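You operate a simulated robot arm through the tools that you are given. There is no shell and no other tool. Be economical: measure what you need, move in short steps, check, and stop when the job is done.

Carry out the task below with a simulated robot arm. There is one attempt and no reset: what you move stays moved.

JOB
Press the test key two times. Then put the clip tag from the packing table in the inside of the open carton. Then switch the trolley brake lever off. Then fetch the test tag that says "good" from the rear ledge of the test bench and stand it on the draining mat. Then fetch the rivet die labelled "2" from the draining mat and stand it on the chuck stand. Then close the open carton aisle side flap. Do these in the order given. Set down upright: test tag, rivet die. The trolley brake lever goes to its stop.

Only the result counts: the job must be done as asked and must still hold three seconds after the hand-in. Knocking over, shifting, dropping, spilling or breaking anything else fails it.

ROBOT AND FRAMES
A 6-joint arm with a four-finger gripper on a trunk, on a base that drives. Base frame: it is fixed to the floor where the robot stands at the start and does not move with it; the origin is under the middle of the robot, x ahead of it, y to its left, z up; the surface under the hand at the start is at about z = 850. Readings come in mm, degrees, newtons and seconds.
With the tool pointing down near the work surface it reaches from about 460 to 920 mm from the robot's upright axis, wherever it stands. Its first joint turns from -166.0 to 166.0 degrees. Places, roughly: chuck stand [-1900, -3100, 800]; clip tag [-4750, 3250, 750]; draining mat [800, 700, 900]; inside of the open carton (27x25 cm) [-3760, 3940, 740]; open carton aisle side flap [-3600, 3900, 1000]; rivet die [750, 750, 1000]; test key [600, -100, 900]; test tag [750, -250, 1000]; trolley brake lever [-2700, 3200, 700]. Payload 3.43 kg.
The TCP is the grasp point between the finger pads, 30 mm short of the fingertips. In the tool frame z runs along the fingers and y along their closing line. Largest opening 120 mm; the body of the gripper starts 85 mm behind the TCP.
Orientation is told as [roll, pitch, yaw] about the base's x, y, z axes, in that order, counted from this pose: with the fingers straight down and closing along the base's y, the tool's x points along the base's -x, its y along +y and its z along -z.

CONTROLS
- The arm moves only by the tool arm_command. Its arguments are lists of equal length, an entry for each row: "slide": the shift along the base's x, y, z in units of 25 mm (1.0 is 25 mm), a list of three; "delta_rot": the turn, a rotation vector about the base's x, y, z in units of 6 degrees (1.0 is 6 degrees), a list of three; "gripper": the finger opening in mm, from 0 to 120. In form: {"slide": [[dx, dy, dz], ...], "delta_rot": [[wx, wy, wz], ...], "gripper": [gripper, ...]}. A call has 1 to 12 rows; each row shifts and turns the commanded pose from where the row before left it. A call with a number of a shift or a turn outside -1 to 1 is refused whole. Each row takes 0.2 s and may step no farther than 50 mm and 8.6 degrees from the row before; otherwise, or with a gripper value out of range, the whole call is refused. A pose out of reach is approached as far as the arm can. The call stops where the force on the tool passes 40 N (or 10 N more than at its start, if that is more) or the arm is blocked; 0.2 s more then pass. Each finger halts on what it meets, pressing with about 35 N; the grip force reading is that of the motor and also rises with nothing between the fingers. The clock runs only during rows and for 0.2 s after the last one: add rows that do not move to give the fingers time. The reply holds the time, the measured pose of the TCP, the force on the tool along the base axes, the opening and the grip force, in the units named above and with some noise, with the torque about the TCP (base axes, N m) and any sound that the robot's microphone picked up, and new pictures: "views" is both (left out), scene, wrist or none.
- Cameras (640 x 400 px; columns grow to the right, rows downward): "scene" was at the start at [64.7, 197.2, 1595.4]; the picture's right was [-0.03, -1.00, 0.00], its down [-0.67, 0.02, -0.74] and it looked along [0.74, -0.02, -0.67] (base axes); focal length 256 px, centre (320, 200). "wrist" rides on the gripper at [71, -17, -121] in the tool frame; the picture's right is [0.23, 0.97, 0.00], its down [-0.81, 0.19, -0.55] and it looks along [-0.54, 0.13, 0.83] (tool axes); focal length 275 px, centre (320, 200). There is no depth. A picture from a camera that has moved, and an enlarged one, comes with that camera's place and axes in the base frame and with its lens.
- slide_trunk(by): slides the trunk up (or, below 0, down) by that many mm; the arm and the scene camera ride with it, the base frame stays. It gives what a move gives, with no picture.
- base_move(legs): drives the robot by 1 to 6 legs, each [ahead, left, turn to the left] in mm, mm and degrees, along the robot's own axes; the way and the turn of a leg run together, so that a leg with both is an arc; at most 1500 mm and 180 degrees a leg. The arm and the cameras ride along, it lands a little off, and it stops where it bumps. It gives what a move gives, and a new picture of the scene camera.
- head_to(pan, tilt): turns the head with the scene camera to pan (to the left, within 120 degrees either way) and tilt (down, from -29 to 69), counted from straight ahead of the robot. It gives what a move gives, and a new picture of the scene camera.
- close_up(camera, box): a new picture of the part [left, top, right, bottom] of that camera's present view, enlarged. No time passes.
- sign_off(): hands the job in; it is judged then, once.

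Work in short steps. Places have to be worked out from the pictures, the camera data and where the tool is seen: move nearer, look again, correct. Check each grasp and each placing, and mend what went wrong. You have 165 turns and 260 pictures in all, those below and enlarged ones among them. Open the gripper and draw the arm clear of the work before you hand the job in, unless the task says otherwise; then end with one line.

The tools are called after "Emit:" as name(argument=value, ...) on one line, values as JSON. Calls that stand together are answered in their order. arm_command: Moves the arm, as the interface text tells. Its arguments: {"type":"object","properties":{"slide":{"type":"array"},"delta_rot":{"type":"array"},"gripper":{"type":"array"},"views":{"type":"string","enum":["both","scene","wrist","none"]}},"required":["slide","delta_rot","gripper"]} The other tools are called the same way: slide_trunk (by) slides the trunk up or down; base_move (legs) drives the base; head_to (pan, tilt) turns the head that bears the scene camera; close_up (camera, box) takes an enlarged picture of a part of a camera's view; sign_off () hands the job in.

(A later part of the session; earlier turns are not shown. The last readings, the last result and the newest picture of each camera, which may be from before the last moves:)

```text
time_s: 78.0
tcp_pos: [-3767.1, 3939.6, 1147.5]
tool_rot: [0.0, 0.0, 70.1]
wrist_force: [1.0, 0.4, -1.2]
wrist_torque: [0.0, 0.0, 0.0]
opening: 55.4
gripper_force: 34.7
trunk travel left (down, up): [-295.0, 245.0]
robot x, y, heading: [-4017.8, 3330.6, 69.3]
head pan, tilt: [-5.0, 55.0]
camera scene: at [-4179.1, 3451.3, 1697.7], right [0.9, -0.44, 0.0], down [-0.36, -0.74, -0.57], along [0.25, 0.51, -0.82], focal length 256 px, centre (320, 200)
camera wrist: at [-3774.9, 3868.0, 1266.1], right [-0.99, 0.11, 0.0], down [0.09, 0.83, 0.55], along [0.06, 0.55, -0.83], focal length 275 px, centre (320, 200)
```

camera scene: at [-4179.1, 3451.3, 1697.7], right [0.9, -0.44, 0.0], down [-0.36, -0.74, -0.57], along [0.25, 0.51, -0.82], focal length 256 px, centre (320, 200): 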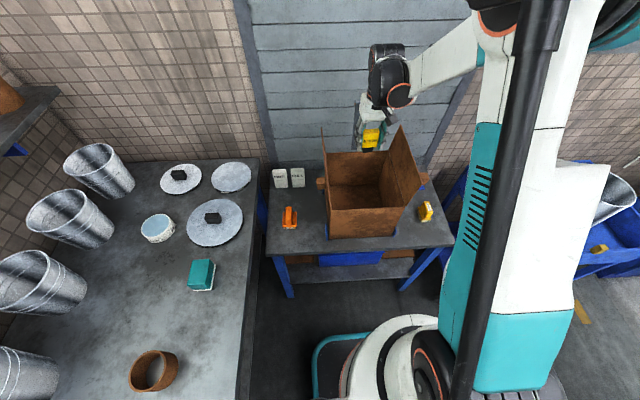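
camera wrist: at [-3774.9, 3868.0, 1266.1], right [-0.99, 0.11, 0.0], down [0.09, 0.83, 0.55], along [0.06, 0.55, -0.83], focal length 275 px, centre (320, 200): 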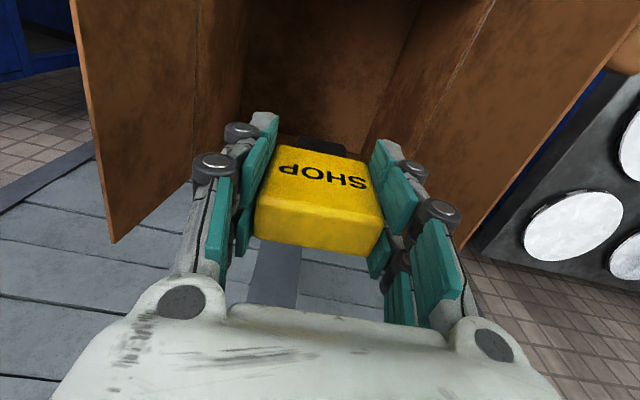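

Everything lines up with the box centre. I lower into the carton.

Emit:
arm_command(slide=[[0, 0, -1], [0, 0, -1], [0, 0, -1], [0, 0, -1], [0, 0, -1], [0, 0, -1], [0, 0, -1], [0, 0, -1]], delta_rot=[[0, 0, 0], [0, 0, 0], [0, 0, 0], [0, 0, 0], [0, 0, 0], [0, 0, 0], [0, 0, 0], [0, 0, 0]], gripper=[30, 30, 30, 30, 30, 30, 30, 30])

```text
time_s: 79.8
tcp_pos: [-3765.6, 3938.5, 946.4]
tool_rot: [0.0, 0.0, 70.1]
wrist_force: [-0.1, -0.2, -0.5]
wrist_torque: [0.02, 0.02, 0.01]
opening: 55.3
gripper_force: 35.6
trunk travel left (down, up): [-295.0, 245.0]
robot x, y, heading: [-4021.8, 3333.3, 68.9]
head pan, tilt: [-5.0, 55.0]
camera scene: at [-4179.1, 3451.3, 1697.7], right [0.9, -0.44, 0.0], down [-0.36, -0.74, -0.57], along [0.25, 0.51, -0.82], focal length 256 px, centre (320, 200)
camera wrist: at [-3773.7, 3867.0, 1065.7], right [-0.99, 0.11, 0.0], down [0.09, 0.83, 0.55], along [0.06, 0.55, -0.83], focal length 275 px, centre (320, 200)
```

scene: 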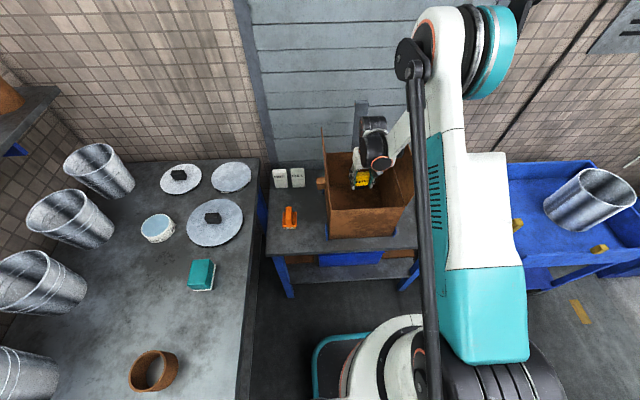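
wrist: 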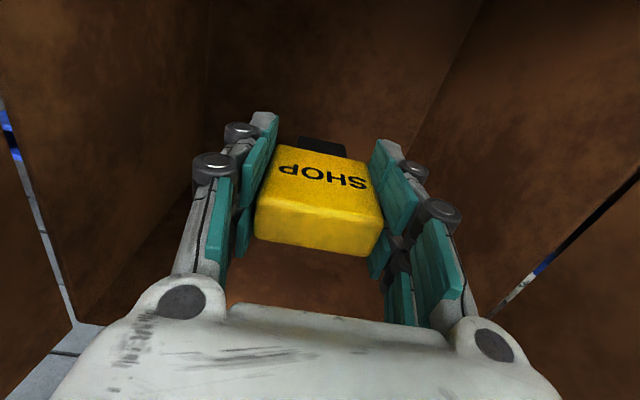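

Inside between the flaps with clearance. Lower ~112 mm more with force guard, then release to 80 mm.

Emit:
arm_command(slide=[[0, 0, -1], [0, 0, -1], [0, 0, -1], [0, 0, -0.8], [0, 0, -0.4], [0, 0, -0.3]], delta_rot=[[0, 0, 0], [0, 0, 0], [0, 0, 0], [0, 0, 0], [0, 0, 0], [0, 0, 0]], gripper=[30, 30, 30, 30, 30, 30], views="wrist")

```text
time_s: 81.2
tcp_pos: [-3765.6, 3940.1, 835.6]
tool_rot: [0.0, 0.0, 70.2]
wrist_force: [-0.2, -0.7, -0.3]
wrist_torque: [-0.03, 0.01, 0.01]
opening: 55.2
gripper_force: 35.3
trunk travel left (down, up): [-295.0, 245.0]
robot x, y, heading: [-4017.7, 3334.6, 69.1]
head pan, tilt: [-5.0, 55.0]
camera wrist: at [-3774.6, 3868.1, 953.9], right [-0.99, 0.11, 0.0], down [0.09, 0.83, 0.55], along [0.06, 0.55, -0.83], focal length 275 px, centre (320, 200)
```

wrist: 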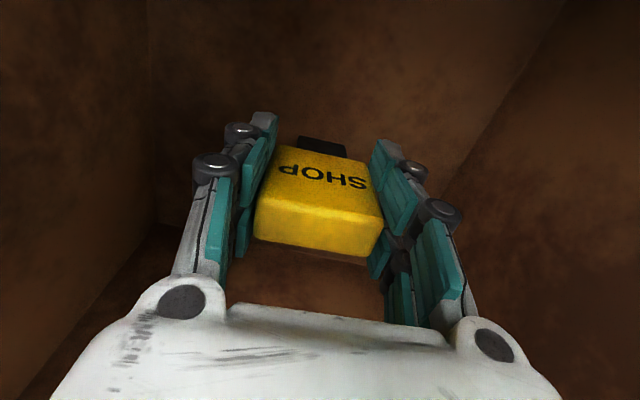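

No contact yet; a bit lower in fine steps.

Emit:
arm_command(slide=[[0, 0, -0.4], [0, 0, -0.2], [0, 0, -0.2], [0, 0, -0.2], [0, 0, -0.2]], delta_rot=[[0, 0, 0], [0, 0, 0], [0, 0, 0], [0, 0, 0], [0, 0, 0]], gripper=[30, 30, 30, 30, 30], views="none")

```text
time_s: 82.4
tcp_pos: [-3766.8, 3939.6, 805.5]
tool_rot: [0.1, 0.0, 70.2]
wrist_force: [0.2, 0.9, -1.2]
wrist_torque: [-0.02, 0.01, 0.01]
opening: 55.4
gripper_force: 35.1
trunk travel left (down, up): [-295.0, 245.0]
robot x, y, heading: [-4020.1, 3330.5, 68.8]
head pan, tilt: [-5.0, 55.0]
```

Still free; two more small steps, then release and check.

Emit:
arm_command(slide=[[0, 0, -0.2], [0, 0, -0.12], [0, 0, 0], [0, 0, 0], [0, 0, 0], [0, 0, 0]], delta_rot=[[0, 0, 0], [0, 0, 0], [0, 0, 0], [0, 0, 0], [0, 0, 0], [0, 0, 0]], gripper=[30, 30, 30, 80, 80, 80], views="wrist")

```text
time_s: 83.8
tcp_pos: [-3765.7, 3941.0, 796.3]
tool_rot: [-0.1, 0.0, 70.2]
wrist_force: [-0.3, 0.1, 0.9]
wrist_torque: [0.01, 0.01, 0.01]
opening: 79.9
gripper_force: 0.1
trunk travel left (down, up): [-295.0, 245.0]
robot x, y, heading: [-4019.2, 3333.3, 69.0]
head pan, tilt: [-5.0, 55.0]
camera wrist: at [-3774.4, 3867.7, 915.9], right [-0.99, 0.11, 0.0], down [0.09, 0.83, 0.55], along [0.06, 0.55, -0.83], focal length 275 px, centre (320, 200)
```

wrist: 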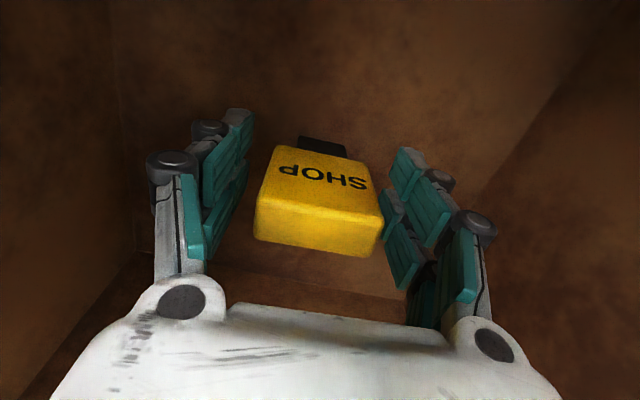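

Released and the tag stays put inside. I withdraw straight up.

Emit:
arm_command(slide=[[0, 0, 1], [0, 0, 1], [0, 0, 1], [0, 0, 1], [0, 0, 1], [0, 0, 1], [0, 0, 1], [0, 0, 1], [0, 0, 1], [0, 0, 1], [0, 0, 1], [0, 0, 1]], delta_rot=[[0, 0, 0], [0, 0, 0], [0, 0, 0], [0, 0, 0], [0, 0, 0], [0, 0, 0], [0, 0, 0], [0, 0, 0], [0, 0, 0], [0, 0, 0], [0, 0, 0], [0, 0, 0]], gripper=[80, 80, 80, 80, 80, 80, 80, 80, 80, 80, 80, 80], views="none")

Emit:
arm_command(slide=[[0, 0, 1], [0, 0, 1], [0, 0, 1], [0, 0, 1], [0, 0, 1], [0, 0, 1]], delta_rot=[[0, 0, 0], [0, 0, 0], [0, 0, 0], [0, 0, 0], [0, 0, 0], [0, 0, 0]], gripper=[0, 0, 0, 0, 0, 0])

```text
time_s: 86.4
tcp_pos: [-3766.7, 3938.7, 1097.0]
tool_rot: [0.0, 0.0, 70.3]
wrist_force: [-0.2, 0.3, 0.6]
wrist_torque: [0.04, 0.0, 0.01]
opening: 80.2
gripper_force: 0.0
trunk travel left (down, up): [-295.0, 245.0]
robot x, y, heading: [-4020.2, 3334.0, 68.7]
head pan, tilt: [-5.0, 55.0]
```

```text
time_s: 87.8
tcp_pos: [-3766.0, 3940.2, 1248.1]
tool_rot: [-0.1, 0.1, 70.2]
wrist_force: [0.4, 0.6, 0.2]
wrist_torque: [-0.02, 0.03, -0.01]
opening: 0.0
gripper_force: 33.4
trunk travel left (down, up): [-295.0, 245.0]
robot x, y, heading: [-4018.2, 3331.0, 69.1]
head pan, tilt: [-5.0, 55.0]
camera scene: at [-4179.5, 3450.3, 1697.8], right [0.9, -0.44, 0.0], down [-0.36, -0.74, -0.57], along [0.25, 0.52, -0.82], focal length 256 px, centre (320, 200)
camera wrist: at [-3774.4, 3868.1, 1366.4], right [-0.99, 0.11, 0.0], down [0.09, 0.83, 0.55], along [0.06, 0.55, -0.83], focal length 275 px, centre (320, 200)
```

scene: 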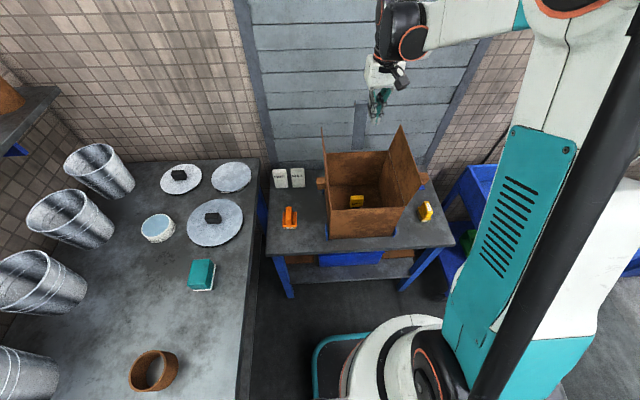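
wrist: 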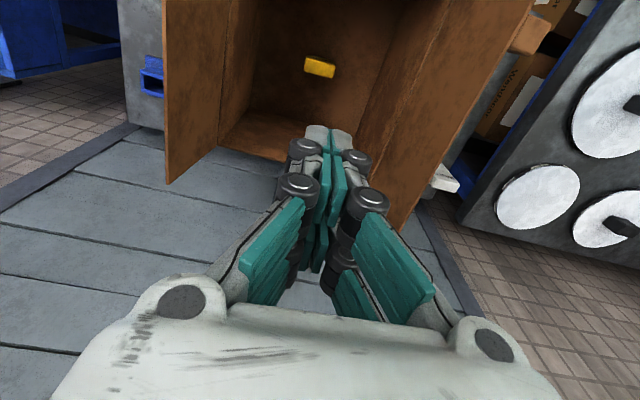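

The tag lies in the carton. Next the trolley lever at ~(-2758, 3210, 700). I back off and drive sideways right to stand before it.

Emit:
base_move(legs=[[-270, 0, 0], [0, -1150, 0]])

Emit:
head_to(pan=-10, tilt=50)

```text
time_s: 95.1
tcp_pos: [-2802.9, 3286.9, 1246.3]
tool_rot: [0.0, -0.1, 70.5]
wrist_force: [1.3, 0.1, -0.3]
wrist_torque: [0.02, -0.03, 0.02]
opening: 0.0
gripper_force: 34.0
trunk travel left (down, up): [-295.0, 245.0]
robot x, y, heading: [-3052.1, 2680.9, 69.1]
head pan, tilt: [-5.0, 55.0]
camera scene: at [-3212.4, 2794.8, 1697.8], right [0.9, -0.43, 0.0], down [-0.35, -0.74, -0.57], along [0.25, 0.52, -0.82], focal length 256 px, centre (320, 200)
```

scene: 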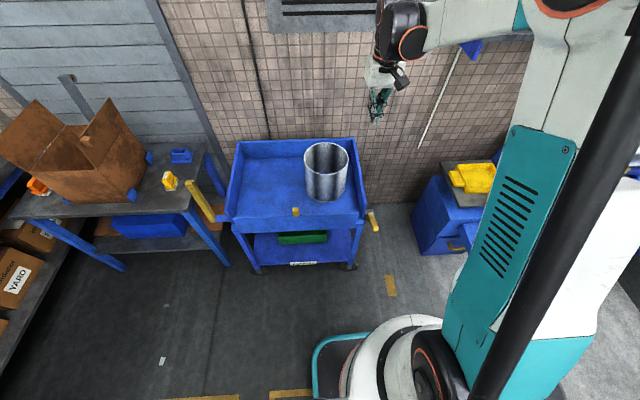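

```text
time_s: 95.8
tcp_pos: [-2802.1, 3287.8, 1247.3]
tool_rot: [0.0, 0.0, 70.6]
wrist_force: [-0.1, 0.6, -0.1]
wrist_torque: [-0.02, 0.03, 0.0]
opening: 0.0
gripper_force: 33.3
trunk travel left (down, up): [-295.0, 245.0]
robot x, y, heading: [-3051.7, 2674.7, 69.1]
head pan, tilt: [-10.0, 50.0]
camera scene: at [-3204.7, 2796.2, 1704.2], right [0.86, -0.51, 0.0], down [-0.39, -0.66, -0.64], along [0.33, 0.55, -0.77], focal length 256 px, centre (320, 200)
```

scene: 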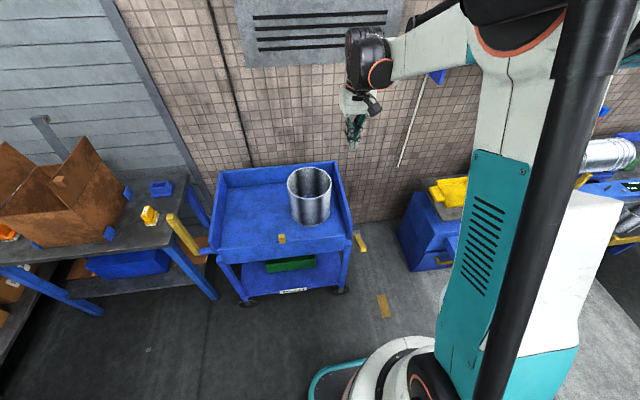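

Emit:
close_up(camera="scene", box=[260, 150, 420, 300])

Emit:
close_up(camera="scene", box=[330, 215, 390, 265])

```text
2.67 times, centred on (340, 225) of scene
camera zoom: at [-3204.7, 2796.2, 1704.2], right [0.86, -0.51, 0.0], down [-0.39, -0.66, -0.64], along [0.33, 0.55, -0.77], focal length 681 px, centre (267, 133)
```

zoom: 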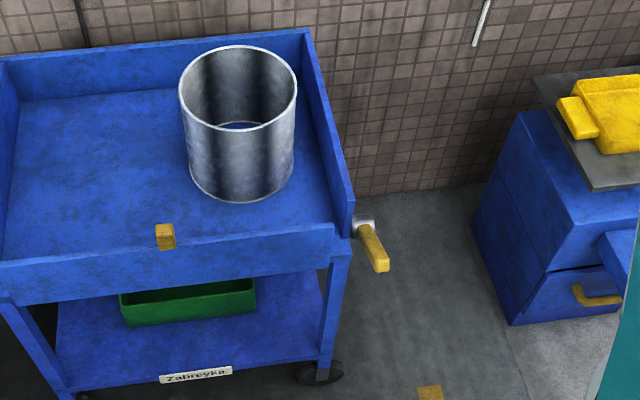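

```text
8.00 times, centred on (360, 240) of scene
camera zoom: at [-3204.7, 2796.2, 1704.2], right [0.86, -0.51, 0.0], down [-0.39, -0.66, -0.64], along [0.33, 0.55, -0.77], focal length 2044 px, centre (0, -120)
```

zoom: 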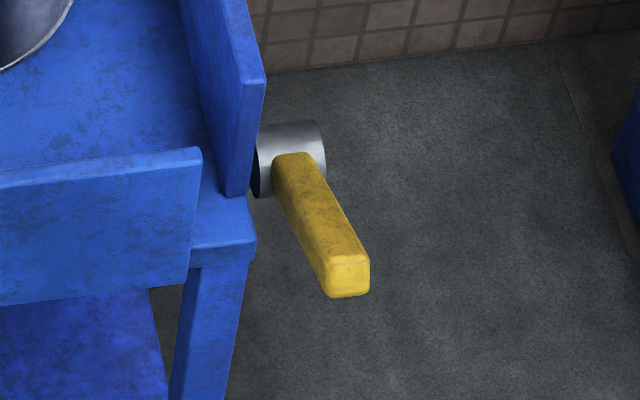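

The lever sticks out toward the aisle from a hub on the trolley's right face. I need markings to know the "off" direction, so I move right and look back at that face.

Emit:
base_move(legs=[[0, -420, 0]])

Emit:
head_to(pan=10, tilt=50)

```text
time_s: 98.4
tcp_pos: [-2405.1, 3135.6, 1248.8]
tool_rot: [0.1, 0.0, 70.2]
wrist_force: [0.6, 0.8, -0.5]
wrist_torque: [0.0, 0.04, -0.01]
opening: 0.0
gripper_force: 33.1
trunk travel left (down, up): [-295.0, 245.0]
robot x, y, heading: [-2656.6, 2529.0, 69.2]
head pan, tilt: [-10.0, 50.0]
camera scene: at [-2809.1, 2646.9, 1704.3], right [0.86, -0.52, 0.0], down [-0.39, -0.66, -0.64], along [0.33, 0.55, -0.77], focal length 256 px, centre (320, 200)
```

scene: 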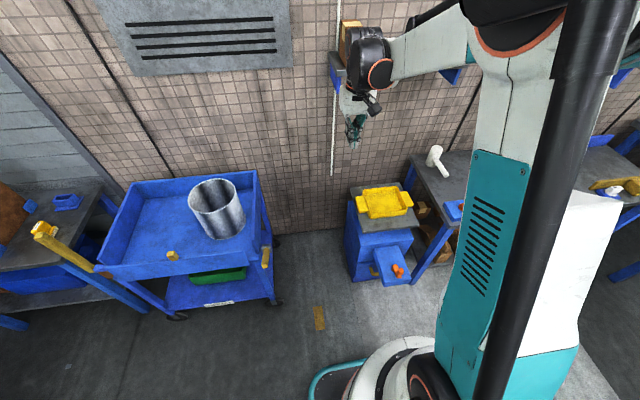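

```text
time_s: 99.2
tcp_pos: [-2405.3, 3136.6, 1246.7]
tool_rot: [0.0, 0.0, 70.2]
wrist_force: [0.2, -0.4, -0.2]
wrist_torque: [0.0, 0.01, -0.02]
opening: 0.1
gripper_force: 33.5
trunk travel left (down, up): [-295.0, 245.0]
robot x, y, heading: [-2655.6, 2530.8, 68.8]
head pan, tilt: [10.0, 50.0]
camera scene: at [-2834.9, 2656.8, 1704.2], right [0.98, -0.19, 0.0], down [-0.15, -0.75, -0.64], along [0.12, 0.63, -0.77], focal length 256 px, centre (320, 200)
```

scene: 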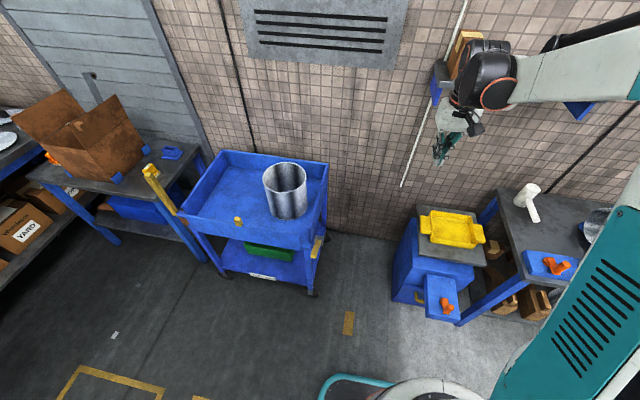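

Emit:
close_up(camera="scene", box=[285, 210, 345, 300])

Emit:
arm_command(slide=[[0, 0, 0]], delta_rot=[[0, 0, 0]], gripper=[0], views="wrist")

```text
4.44 times, centred on (315, 255) of scene
camera zoom: at [-2834.9, 2656.8, 1704.2], right [0.98, -0.19, 0.0], down [-0.15, -0.75, -0.64], along [0.12, 0.63, -0.77], focal length 1136 px, centre (342, -44)
```

zoom: 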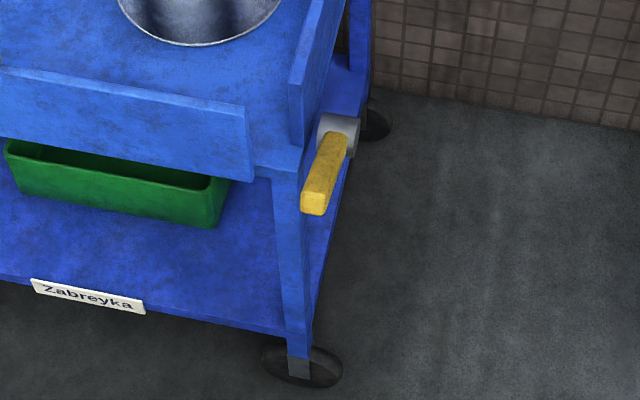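

```text
time_s: 99.6
tcp_pos: [-2404.5, 3135.4, 1246.6]
tool_rot: [0.0, 0.0, 70.3]
wrist_force: [-0.3, 0.5, 1.1]
wrist_torque: [-0.01, 0.01, 0.0]
opening: 0.1
gripper_force: 33.7
trunk travel left (down, up): [-295.0, 245.0]
robot x, y, heading: [-2653.6, 2529.2, 69.0]
head pan, tilt: [10.0, 50.0]
camera wrist: at [-2413.2, 3064.2, 1365.9], right [-0.99, 0.11, 0.0], down [0.09, 0.83, 0.55], along [0.06, 0.55, -0.83], focal length 275 px, centre (320, 200)
```

wrist: 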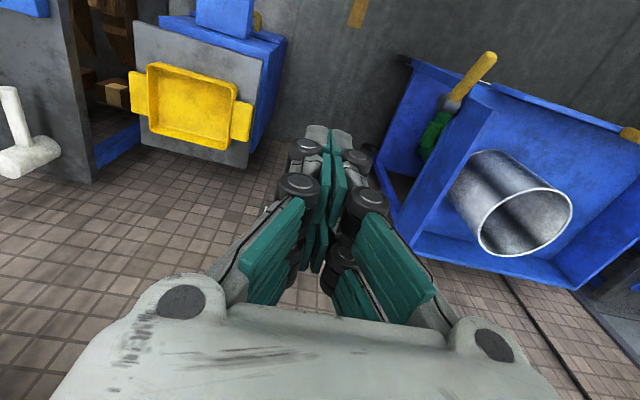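

No marking visible from here. Lever: hub ≈ (-2720,3262,660), tip ≈ (-2762,3169,721), i.e. sloping up toward the aisle. I drive further right and turn to view the trolley's side face.

Emit:
base_move(legs=[[0, -500, 0], [0, 0, 60]])

Emit:
head_to(pan=5, tilt=38)

```text
time_s: 105.2
tcp_pos: [-2590.5, 2870.0, 1246.2]
tool_rot: [0.0, 0.0, 130.2]
wrist_force: [-0.1, -0.4, 0.0]
wrist_torque: [0.02, 0.03, 0.0]
opening: 0.0
gripper_force: 33.3
trunk travel left (down, up): [-295.0, 245.0]
robot x, y, heading: [-2192.9, 2354.3, 129.1]
head pan, tilt: [10.0, 50.0]
camera scene: at [-2389.8, 2258.3, 1704.2], right [0.66, 0.75, 0.0], down [0.58, -0.5, -0.64], along [-0.48, 0.42, -0.77], focal length 256 px, centre (320, 200)
```

scene: 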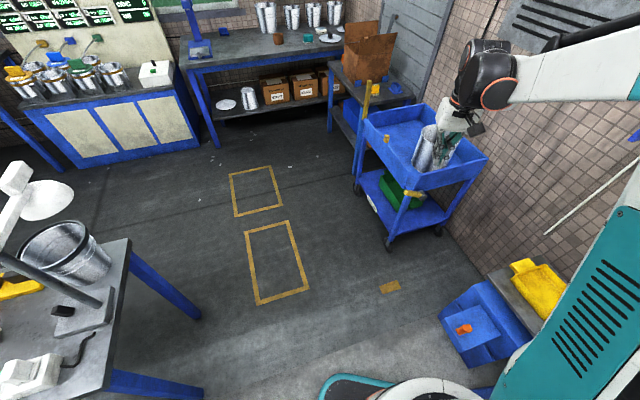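

```text
time_s: 105.9
tcp_pos: [-2590.0, 2871.2, 1247.8]
tool_rot: [0.0, 0.0, 130.2]
wrist_force: [-0.8, 0.0, 0.7]
wrist_torque: [0.01, 0.06, 0.01]
opening: 0.0
gripper_force: 32.8
trunk travel left (down, up): [-295.0, 245.0]
robot x, y, heading: [-2189.6, 2346.9, 129.2]
head pan, tilt: [5.0, 38.0]
camera scene: at [-2391.6, 2269.9, 1721.3], right [0.72, 0.69, 0.0], down [0.43, -0.44, -0.79], along [-0.55, 0.57, -0.62], focal length 256 px, centre (320, 200)
```

scene: 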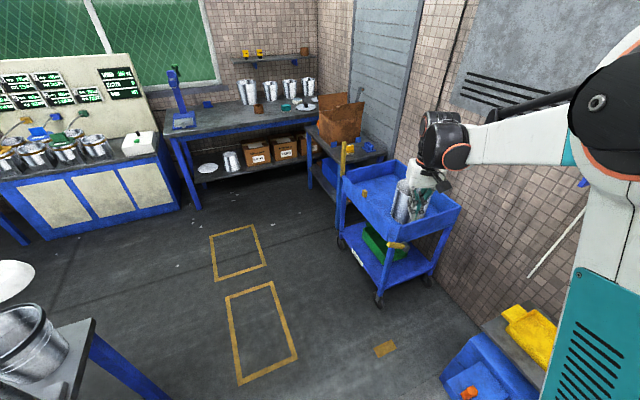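

Emit:
close_up(camera="scene", box=[370, 225, 434, 265])

Emit:
close_up(camera="scene", box=[290, 80, 400, 180])

```text
10.00 times, centred on (402, 245) of scene
camera zoom: at [-2391.6, 2269.9, 1721.3], right [0.72, 0.69, 0.0], down [0.43, -0.44, -0.79], along [-0.55, 0.57, -0.62], focal length 2555 px, centre (-500, -250)
```

zoom: 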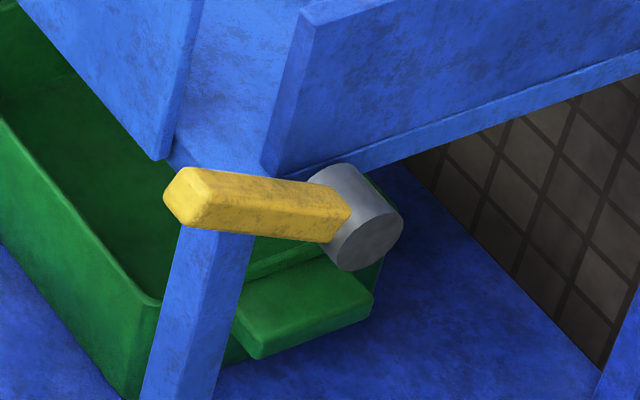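

```text
4.00 times, centred on (345, 130) of scene
camera zoom: at [-2391.6, 2269.9, 1721.3], right [0.72, 0.69, 0.0], down [0.43, -0.44, -0.79], along [-0.55, 0.57, -0.62], focal length 1022 px, centre (220, 480)
```

zoom: 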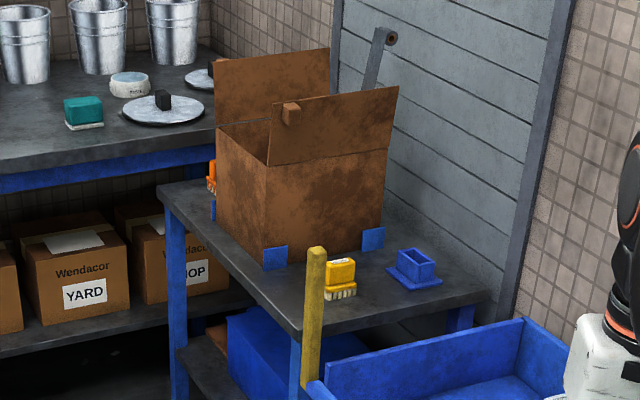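

No labels; the lever is inclined up toward the aisle (one stop), so I'll test pushing it down to its other stop. I move to within reach first.

Emit:
base_move(legs=[[350, 100, 0]])

Emit:
head_to(pan=-5, tilt=50)

```text
time_s: 108.2
tcp_pos: [-2887.6, 3081.6, 1245.6]
tool_rot: [0.0, 0.1, 130.0]
wrist_force: [-1.0, -0.2, -0.8]
wrist_torque: [0.0, -0.03, -0.02]
opening: 0.0
gripper_force: 33.5
trunk travel left (down, up): [-295.0, 245.0]
robot x, y, heading: [-2487.6, 2560.0, 129.0]
head pan, tilt: [5.0, 38.0]
camera scene: at [-2690.1, 2479.9, 1721.3], right [0.72, 0.69, 0.0], down [0.43, -0.44, -0.79], along [-0.55, 0.57, -0.62], focal length 256 px, centre (320, 200)
```

scene: 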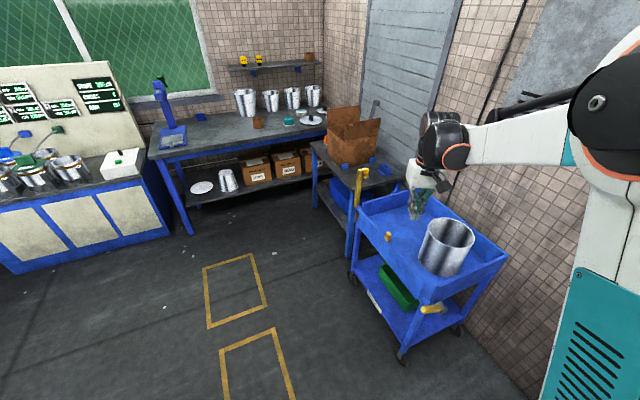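

```text
time_s: 109.0
tcp_pos: [-2886.7, 3080.5, 1245.9]
tool_rot: [0.1, 0.0, 130.1]
wrist_force: [0.1, 0.5, -0.5]
wrist_torque: [0.01, 0.04, 0.02]
opening: 0.0
gripper_force: 33.2
trunk travel left (down, up): [-295.0, 245.0]
robot x, y, heading: [-2485.0, 2557.3, 129.0]
head pan, tilt: [-5.0, 50.0]
camera scene: at [-2672.5, 2481.1, 1704.3], right [0.83, 0.56, 0.0], down [0.43, -0.64, -0.64], along [-0.36, 0.53, -0.77], focal length 256 px, centre (320, 200)
```

scene: 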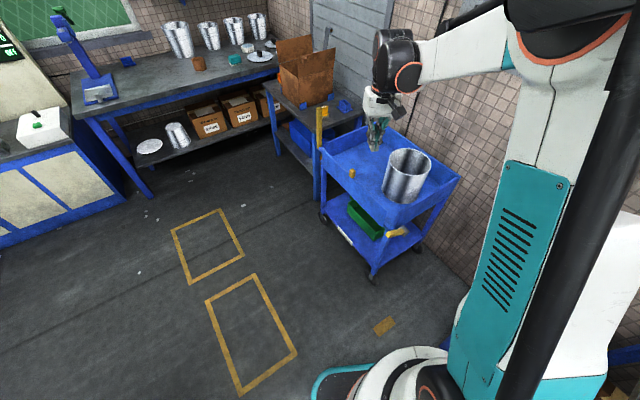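

Move over the lever (yaw +30°), then lower the trunk; zoom afterwards.

Emit:
arm_command(slide=[[0.89, 0.71, 0], [0.89, 0.71, 0], [0.89, 0.71, 0], [0.89, 0.71, 0], [0.89, 0.71, 0], [0.89, 0.71, 0]], delta_rot=[[0, 0, 0.84], [0, 0, 0.84], [0, 0, 0.84], [0, 0, 0.84], [0, 0, 0.84], [0, 0, 0.8]], gripper=[0, 0, 0, 0, 0, 0], views="none")

Emit:
slide_trunk(by=-250)

Emit:
arm_command(slide=[[0, 0, 0]], delta_rot=[[0, 0, 0]], gripper=[0])

```text
time_s: 110.4
tcp_pos: [-2752.6, 3189.4, 1246.8]
tool_rot: [0.0, 0.0, 160.1]
wrist_force: [-0.1, 0.2, 0.1]
wrist_torque: [-0.02, 0.04, -0.01]
opening: 0.0
gripper_force: 33.0
trunk travel left (down, up): [-295.0, 245.0]
robot x, y, heading: [-2488.6, 2561.8, 128.9]
head pan, tilt: [-5.0, 50.0]
```

```text
time_s: 113.0
tcp_pos: [-2754.1, 3187.5, 995.6]
tool_rot: [0.0, 0.1, 160.0]
wrist_force: [-0.6, 0.3, 0.3]
wrist_torque: [-0.01, -0.02, -0.01]
opening: 0.1
gripper_force: 32.9
trunk travel left (down, up): [-45.0, 495.0]
robot x, y, heading: [-2486.8, 2559.5, 129.0]
head pan, tilt: [-5.0, 50.0]
```

```text
time_s: 113.4
tcp_pos: [-2753.6, 3187.2, 996.4]
tool_rot: [-0.1, 0.0, 160.0]
wrist_force: [-0.1, 1.1, 0.7]
wrist_torque: [-0.01, 0.0, -0.01]
opening: 0.0
gripper_force: 33.3
trunk travel left (down, up): [-45.0, 495.0]
robot x, y, heading: [-2484.2, 2557.9, 129.0]
head pan, tilt: [-5.0, 50.0]
camera scene: at [-2672.2, 2481.0, 1454.3], right [0.83, 0.56, 0.0], down [0.43, -0.64, -0.64], along [-0.36, 0.53, -0.77], focal length 256 px, centre (320, 200)
camera wrist: at [-2680.3, 3180.4, 1115.3], right [-0.12, -0.99, 0.0], down [-0.83, 0.1, 0.55], along [-0.55, 0.06, -0.83], focal length 275 px, centre (320, 200)
```

scene: 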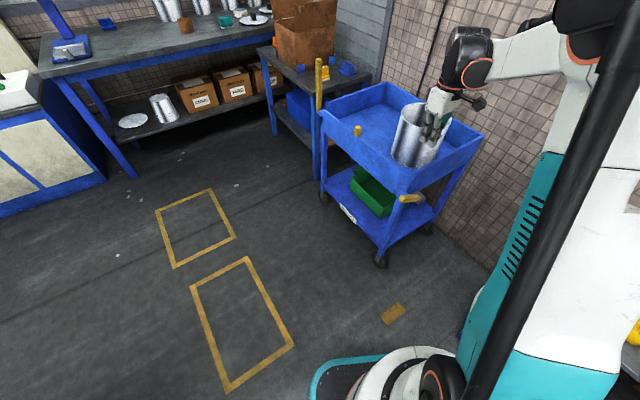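
wrist: 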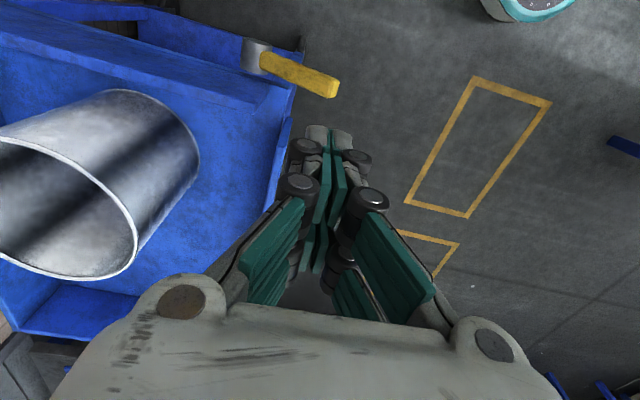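

Lever tip confirmed at ≈(-2761,3174,721). I descend above the lever to just above contact.

Emit:
arm_command(slide=[[0.16, -0.06, -1], [0, 0, -1], [0, 0, -1], [0, 0, -1], [0, 0, -1], [0, 0, -1], [0, 0, -1], [0, 0, -1], [0, 0, -0.6]], delta_rot=[[0, 0, 0], [0, 0, 0], [0, 0, 0], [0, 0, 0], [0, 0, 0], [0, 0, 0], [0, 0, 0], [0, 0, 0], [0, 0, 0]], gripper=[0, 0, 0, 0, 0, 0, 0, 0, 0])

```text
time_s: 115.4
tcp_pos: [-2749.3, 3185.5, 781.0]
tool_rot: [0.0, 0.0, 160.0]
wrist_force: [-0.3, 0.2, -0.1]
wrist_torque: [-0.01, 0.02, 0.03]
opening: 0.1
gripper_force: 33.7
trunk travel left (down, up): [-45.0, 495.0]
robot x, y, heading: [-2487.9, 2559.0, 128.8]
head pan, tilt: [-5.0, 50.0]
camera scene: at [-2672.3, 2481.1, 1454.3], right [0.83, 0.56, 0.0], down [0.43, -0.64, -0.64], along [-0.36, 0.53, -0.77], focal length 256 px, centre (320, 200)
camera wrist: at [-2676.1, 3178.7, 900.3], right [-0.12, -0.99, 0.0], down [-0.83, 0.1, 0.55], along [-0.55, 0.06, -0.83], focal length 275 px, centre (320, 200)
```

scene: 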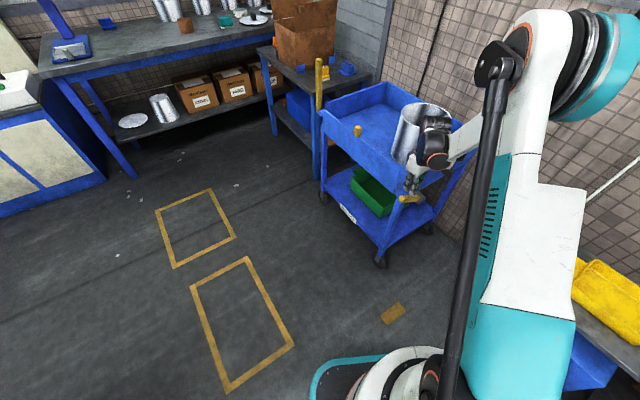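
wrist: 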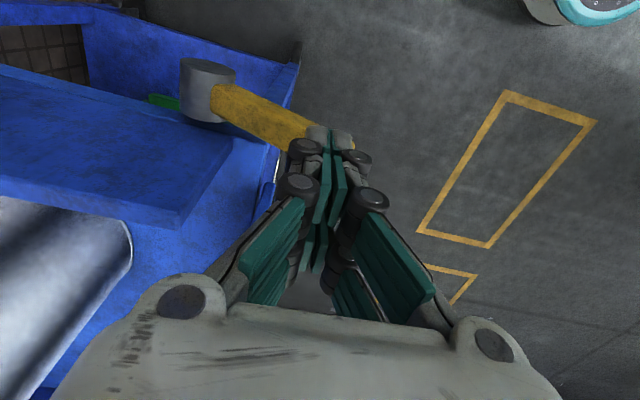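

Check clearance of the wrist to the bucket before pushing.

Emit:
close_up(camera="scene", box=[360, 80, 500, 230])

```text
2.67 times, centred on (430, 155) of scene
camera zoom: at [-2672.3, 2481.1, 1454.3], right [0.83, 0.56, 0.0], down [0.43, -0.64, -0.64], along [-0.36, 0.53, -0.77], focal length 681 px, centre (27, 320)
```

zoom: 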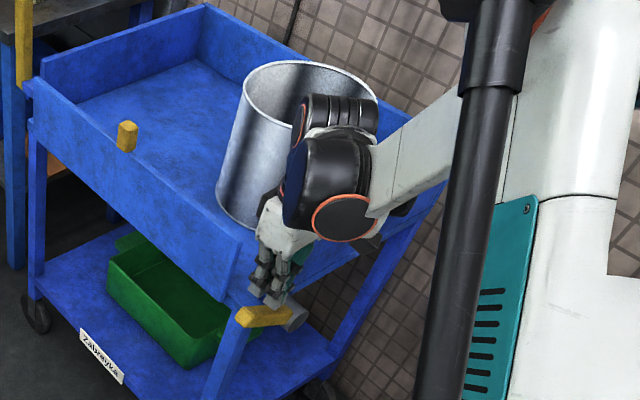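

The tray corner is close to the wrist's lower path, so I lean the tool 20° (wrist away from the trolley) before pushing.

Emit:
arm_command(slide=[[0.1, -0.04, 0.4], [0.1, -0.04, 0], [0.1, -0.04, 0], [0.1, -0.04, 0]], delta_rot=[[0.298, 0.778, 0], [0.298, 0.778, 0], [0.298, 0.778, 0], [0.298, 0.778, 0]], gripper=[0, 0, 0, 0])

Emit:
close_up(camera="scene", box=[360, 80, 500, 230])

```text
time_s: 116.4
tcp_pos: [-2739.3, 3182.9, 792.6]
tool_rot: [-0.4, -20.0, 160.1]
wrist_force: [-0.7, 1.1, 0.1]
wrist_torque: [0.02, -0.01, 0.01]
opening: 0.0
gripper_force: 33.9
trunk travel left (down, up): [-45.0, 495.0]
robot x, y, heading: [-2491.2, 2555.8, 128.9]
head pan, tilt: [-5.0, 50.0]
camera scene: at [-2672.3, 2481.0, 1454.3], right [0.83, 0.56, 0.0], down [0.43, -0.64, -0.64], along [-0.36, 0.53, -0.77], focal length 256 px, centre (320, 200)
camera wrist: at [-2631.4, 3161.8, 878.8], right [-0.13, -0.99, -0.09], down [-0.61, 0.01, 0.8], along [-0.79, 0.15, -0.6], focal length 275 px, centre (320, 200)
```

scene: 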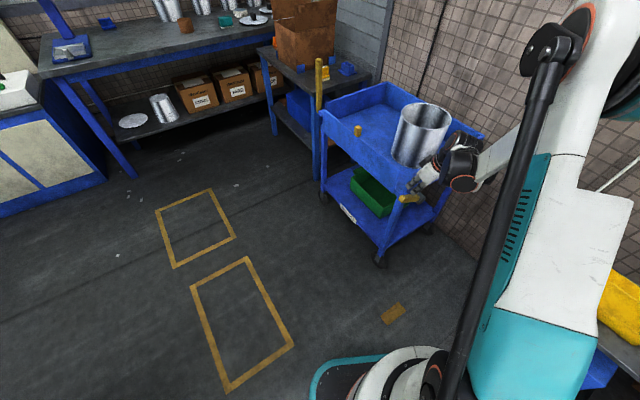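
wrist: 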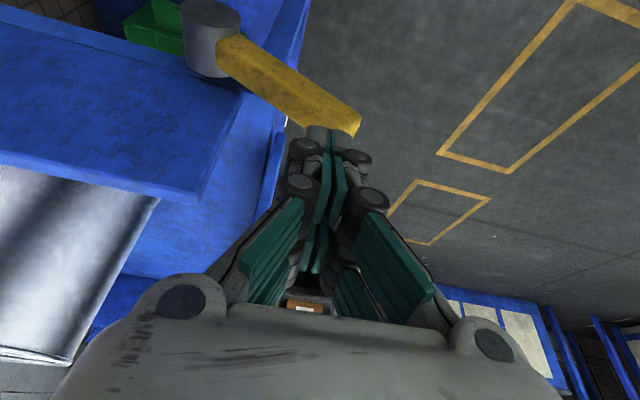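

```text
2.67 times, centred on (430, 155) of scene
camera zoom: at [-2672.3, 2481.0, 1454.3], right [0.83, 0.56, 0.0], down [0.43, -0.64, -0.64], along [-0.36, 0.53, -0.77], focal length 681 px, centre (27, 320)
```

zoom: 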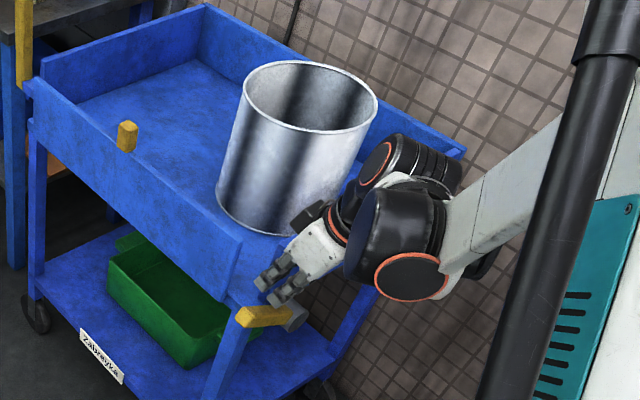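

Clearance is good now. Push down gently while reading force.

Emit:
arm_command(slide=[[-0.1, 0.04, -0.6], [0, 0, -0.4], [0, 0, -0.4], [0, 0, -0.4], [0, 0, -0.4], [0, 0, -0.4]], delta_rot=[[0, 0, 0], [0, 0, 0], [0, 0, 0], [0, 0, 0], [0, 0, 0], [0, 0, 0]], gripper=[0, 0, 0, 0, 0, 0], views="wrist")

```text
time_s: 117.5
tcp_pos: [-2742.5, 3182.8, 749.5]
tool_rot: [-0.5, -20.4, 160.0]
wrist_force: [5.1, -0.1, 36.6]
wrist_torque: [-0.23, 0.16, 0.05]
opening: 0.0
gripper_force: 33.7
trunk travel left (down, up): [-45.0, 495.0]
robot x, y, heading: [-2486.2, 2560.2, 128.7]
head pan, tilt: [-5.0, 50.0]
stopped in row 5: the force on the tool passed its limit at 55 N (the readings are from after the stop); the commanded pose is now the measured one
camera wrist: at [-2633.4, 3162.1, 836.3], right [-0.13, -0.99, -0.09], down [-0.6, 0.01, 0.8], along [-0.79, 0.16, -0.59], focal length 275 px, centre (320, 200)
```

wrist: 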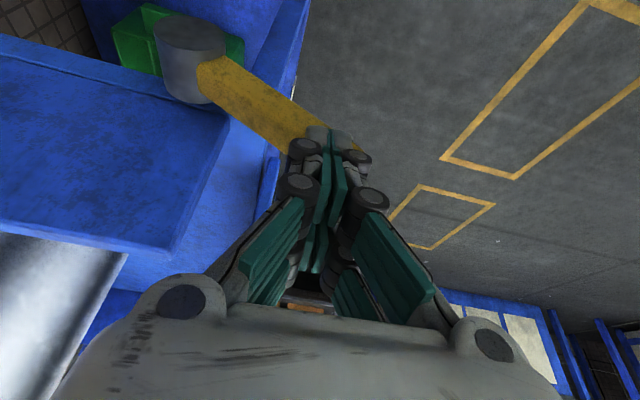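

Hard contact at z≈721. I check with tiny further steps whether it yields downward.

Emit:
arm_command(slide=[[0, 0, 0.08], [0, 0, -0.06], [0, 0, -0.06], [0, 0, -0.06]], delta_rot=[[0, 0, 0], [0, 0, 0], [0, 0, 0], [0, 0, 0]], gripper=[0, 0, 0, 0], views="none")

```text
time_s: 118.2
tcp_pos: [-2740.8, 3184.0, 750.1]
tool_rot: [-0.7, -20.5, 160.0]
wrist_force: [5.1, -0.7, 35.9]
wrist_torque: [-0.27, 0.08, 0.07]
opening: 0.3
gripper_force: 33.6
trunk travel left (down, up): [-45.0, 495.0]
robot x, y, heading: [-2490.0, 2560.9, 128.8]
head pan, tilt: [-5.0, 50.0]
stopped in row 3: the force on the tool passed its limit at 49 N (the readings are from after the stop); the commanded pose is now the measured one
```

It is rigid downward, so this is the "on" stop and "off" is upward. I retreat up, level the tool, and reposition the base straight in front of the lever to lift it from underneath.

Emit:
arm_command(slide=[[0.2, -0.08, 1], [0.2, -0.08, 1], [0, 0, 1], [0, 0, 1], [0, 0, 1], [0, 0, 1], [0, 0, 1], [0, 0, 1], [0, 0, 1], [0, 0, 1], [0, 0, 1], [0, 0, 1]], delta_rot=[[0, 0, 0], [0, 0, 0], [0, 0, 0], [0, 0, 0], [-0.298, -0.778, 0], [-0.298, -0.778, 0], [-0.298, -0.778, 0], [-0.298, -0.778, 0], [0, 0, 0], [0, 0, 0], [0, 0, 0], [0, 0, 0]], gripper=[0, 0, 0, 0, 0, 0, 0, 0, 0, 0, 0, 0], views="scene")

Emit:
close_up(camera="scene", box=[370, 170, 450, 230])

Emit:
arm_command(slide=[[0.3, -0.6, 1], [0.3, -0.6, 1], [0.3, -0.6, 1], [0.3, -0.6, 1], [0.3, -0.6, 0], [0.3, -0.6, 0]], delta_rot=[[0, 0, -0.9], [0, 0, -0.9], [0, 0, -0.9], [0, 0, -0.9], [0, 0, -0.9], [0, 0, -0.5]], gripper=[0, 0, 0, 0, 0, 0], views="none")

Emit:
base_move(legs=[[298, 403, 0], [0, 0, -60]])

```text
time_s: 120.8
tcp_pos: [-2732.5, 3180.6, 1047.9]
tool_rot: [-0.1, -0.3, 159.9]
wrist_force: [-0.2, 0.0, 0.8]
wrist_torque: [-0.01, 0.01, 0.0]
opening: 0.0
gripper_force: 32.9
trunk travel left (down, up): [-45.0, 495.0]
robot x, y, heading: [-2485.6, 2558.5, 128.9]
head pan, tilt: [-5.0, 50.0]
camera scene: at [-2672.2, 2481.1, 1454.3], right [0.83, 0.56, 0.0], down [0.43, -0.64, -0.64], along [-0.36, 0.53, -0.77], focal length 256 px, centre (320, 200)
```

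scene: 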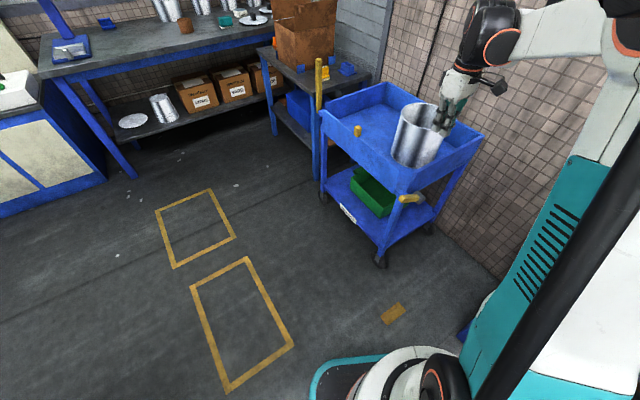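

```text
6.67 times, centred on (410, 200) of scene
camera zoom: at [-2672.2, 2481.1, 1454.3], right [0.83, 0.56, 0.0], down [0.43, -0.64, -0.64], along [-0.36, 0.53, -0.77], focal length 1703 px, centre (-280, 200)
```

zoom: 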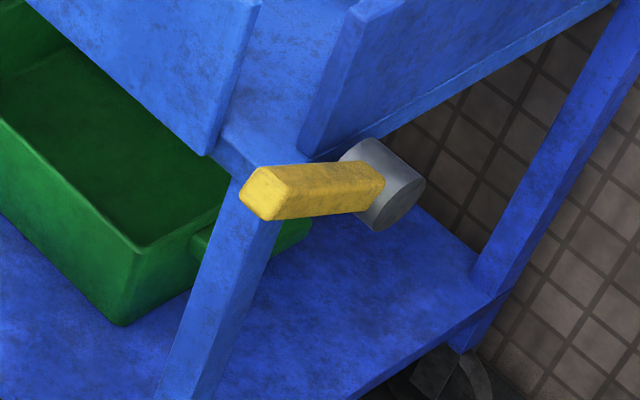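

```text
time_s: 122.2
tcp_pos: [-2688.1, 3091.1, 1146.2]
tool_rot: [-0.1, -0.4, 130.0]
wrist_force: [0.9, 0.0, -0.6]
wrist_torque: [-0.01, 0.0, -0.05]
opening: 0.0
gripper_force: 33.6
trunk travel left (down, up): [-45.0, 495.0]
robot x, y, heading: [-2486.3, 2556.6, 128.7]
head pan, tilt: [-5.0, 50.0]
```

```text
time_s: 127.8
tcp_pos: [-2629.2, 2977.7, 1146.8]
tool_rot: [-0.2, -0.4, 69.8]
wrist_force: [0.3, -0.3, 0.3]
wrist_torque: [0.01, -0.02, -0.01]
opening: 0.2
gripper_force: 33.4
trunk travel left (down, up): [-45.0, 495.0]
robot x, y, heading: [-2992.9, 2536.6, 68.5]
head pan, tilt: [-5.0, 50.0]
camera scene: at [-3148.8, 2661.6, 1454.3], right [0.9, -0.44, 0.0], down [-0.34, -0.69, -0.64], along [0.29, 0.58, -0.77], focal length 256 px, centre (320, 200)
```

scene: 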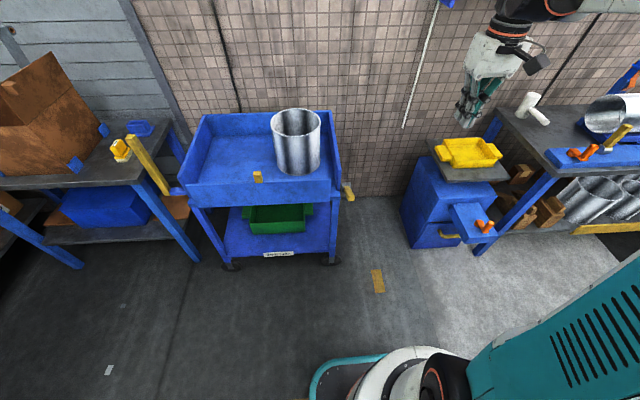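

Emit:
close_up(camera="scene", box=[320, 165, 376, 215])

```text
8.00 times, centred on (348, 190) of scene
camera zoom: at [-3148.8, 2661.6, 1454.3], right [0.9, -0.44, 0.0], down [-0.34, -0.69, -0.64], along [0.29, 0.58, -0.77], focal length 2044 px, centre (96, 280)
```

zoom: 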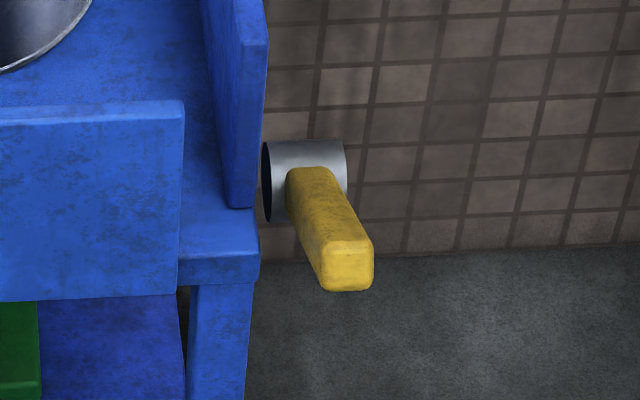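

Tip refined to (-2764,3169,721), hub ≈ (-2728,3258,668). I lower the arm to the right of the lever with yaw 95°, then tilt the fingers forward to ~65° from vertical.

Emit:
arm_command(slide=[[-0.175, 0.28, -0.99], [-0.175, 0.28, -0.99], [-0.175, 0.28, -0.99], [-0.175, 0.28, -0.99], [-0.175, 0.28, -0.99], [-0.175, 0.28, -0.99], [-0.175, 0.28, -0.99], [-0.175, 0.28, -0.99], [-0.175, 0.28, -0.99], [-0.175, 0.28, -0.99], [-0.175, 0.28, -0.99], [-0.175, 0.28, -0.99]], delta_rot=[[0, 0, 0.35], [0, 0, 0.35], [0, 0, 0.35], [0, 0, 0.35], [0, 0, 0.35], [0, 0, 0.35], [0, 0, 0.35], [0, 0, 0.35], [0, 0, 0.35], [0, 0, 0.35], [0, 0, 0.35], [0, 0, 0.35]], gripper=[0, 0, 0, 0, 0, 0, 0, 0, 0, 0, 0, 0], views="none")

Emit:
arm_command(slide=[[0, 0, 0], [0, 0, 0], [0, 0, 0], [0, 0, 0], [0, 0, 0], [0, 0, 0], [0, 0, 0], [0, 0, 0], [0, 0, 0], [0, 0, 0], [0, 0, 0]], delta_rot=[[0.981, 0.0857, 0], [0.981, 0.0857, 0], [0.981, 0.0857, 0], [0.981, 0.0857, 0], [0.981, 0.0857, 0], [0.981, 0.0857, 0], [0.981, 0.0857, 0], [0.981, 0.0857, 0], [0.981, 0.0857, 0], [0.981, 0.0857, 0], [0.981, 0.0857, 0]], gripper=[0, 0, 0, 0, 0, 0, 0, 0, 0, 0, 0])

```text
time_s: 130.4
tcp_pos: [-2681.1, 3061.1, 848.6]
tool_rot: [-0.1, -0.2, 95.0]
wrist_force: [0.0, -0.3, -0.3]
wrist_torque: [0.02, -0.03, 0.01]
opening: 0.0
gripper_force: 33.7
trunk travel left (down, up): [-45.0, 495.0]
robot x, y, heading: [-2992.7, 2537.3, 68.6]
head pan, tilt: [-5.0, 50.0]
```

```text
time_s: 132.8
tcp_pos: [-2650.8, 3089.2, 897.5]
tool_rot: [-0.2, -65.3, 95.0]
wrist_force: [0.1, 0.4, 0.8]
wrist_torque: [-0.01, 0.0, 0.01]
opening: 0.0
gripper_force: 33.6
out of reach, approached as far as the arm can: row 9, 10, 11
trunk travel left (down, up): [-45.0, 495.0]
robot x, y, heading: [-2987.8, 2539.8, 68.5]
head pan, tilt: [-5.0, 50.0]
camera scene: at [-3148.8, 2661.7, 1454.2], right [0.9, -0.44, 0.0], down [-0.34, -0.69, -0.64], along [0.29, 0.58, -0.77], focal length 256 px, centre (320, 200)
camera wrist: at [-2622.3, 2952.5, 881.4], right [-0.96, -0.18, -0.21], down [-0.18, -0.18, 0.97], along [-0.21, 0.97, 0.14], focal length 275 px, centre (320, 200)
```

scene: 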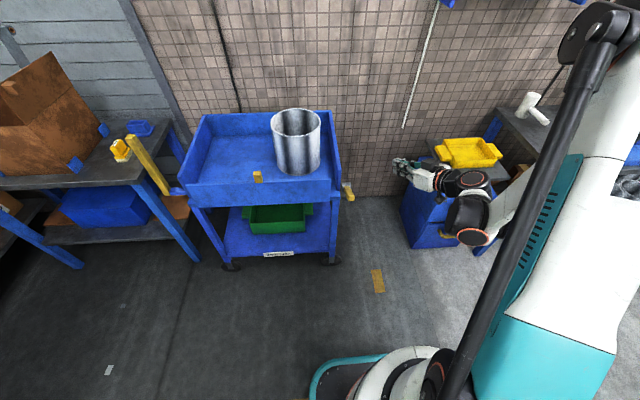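
wrist: 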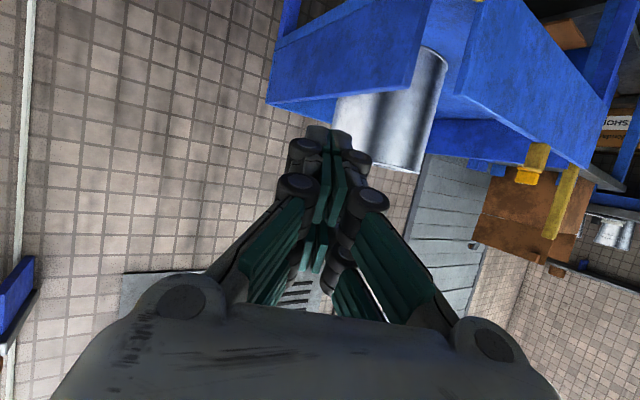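

Full 65° tilt was at the arm's limit; 45° suits lifting the lever better anyway. I undo 20° of tilt and read the pose.

Emit:
arm_command(slide=[[0, 0, 0], [0, 0, 0], [0, 0, 0], [0, 0, 0], [0, 0, 0]], delta_rot=[[-0.829, -0.072, 0], [-0.829, -0.072, 0], [-0.829, -0.072, 0], [-0.829, -0.072, 0], [0, 0, 0]], gripper=[0, 0, 0, 0, 0], views="none")

```text
time_s: 134.1
tcp_pos: [-2652.4, 3087.5, 897.7]
tool_rot: [-0.1, -45.3, 94.9]
wrist_force: [0.5, -0.2, -0.8]
wrist_torque: [-0.03, -0.05, -0.04]
opening: 0.0
gripper_force: 33.3
trunk travel left (down, up): [-45.0, 495.0]
robot x, y, heading: [-2989.1, 2539.1, 68.4]
head pan, tilt: [-5.0, 50.0]
```

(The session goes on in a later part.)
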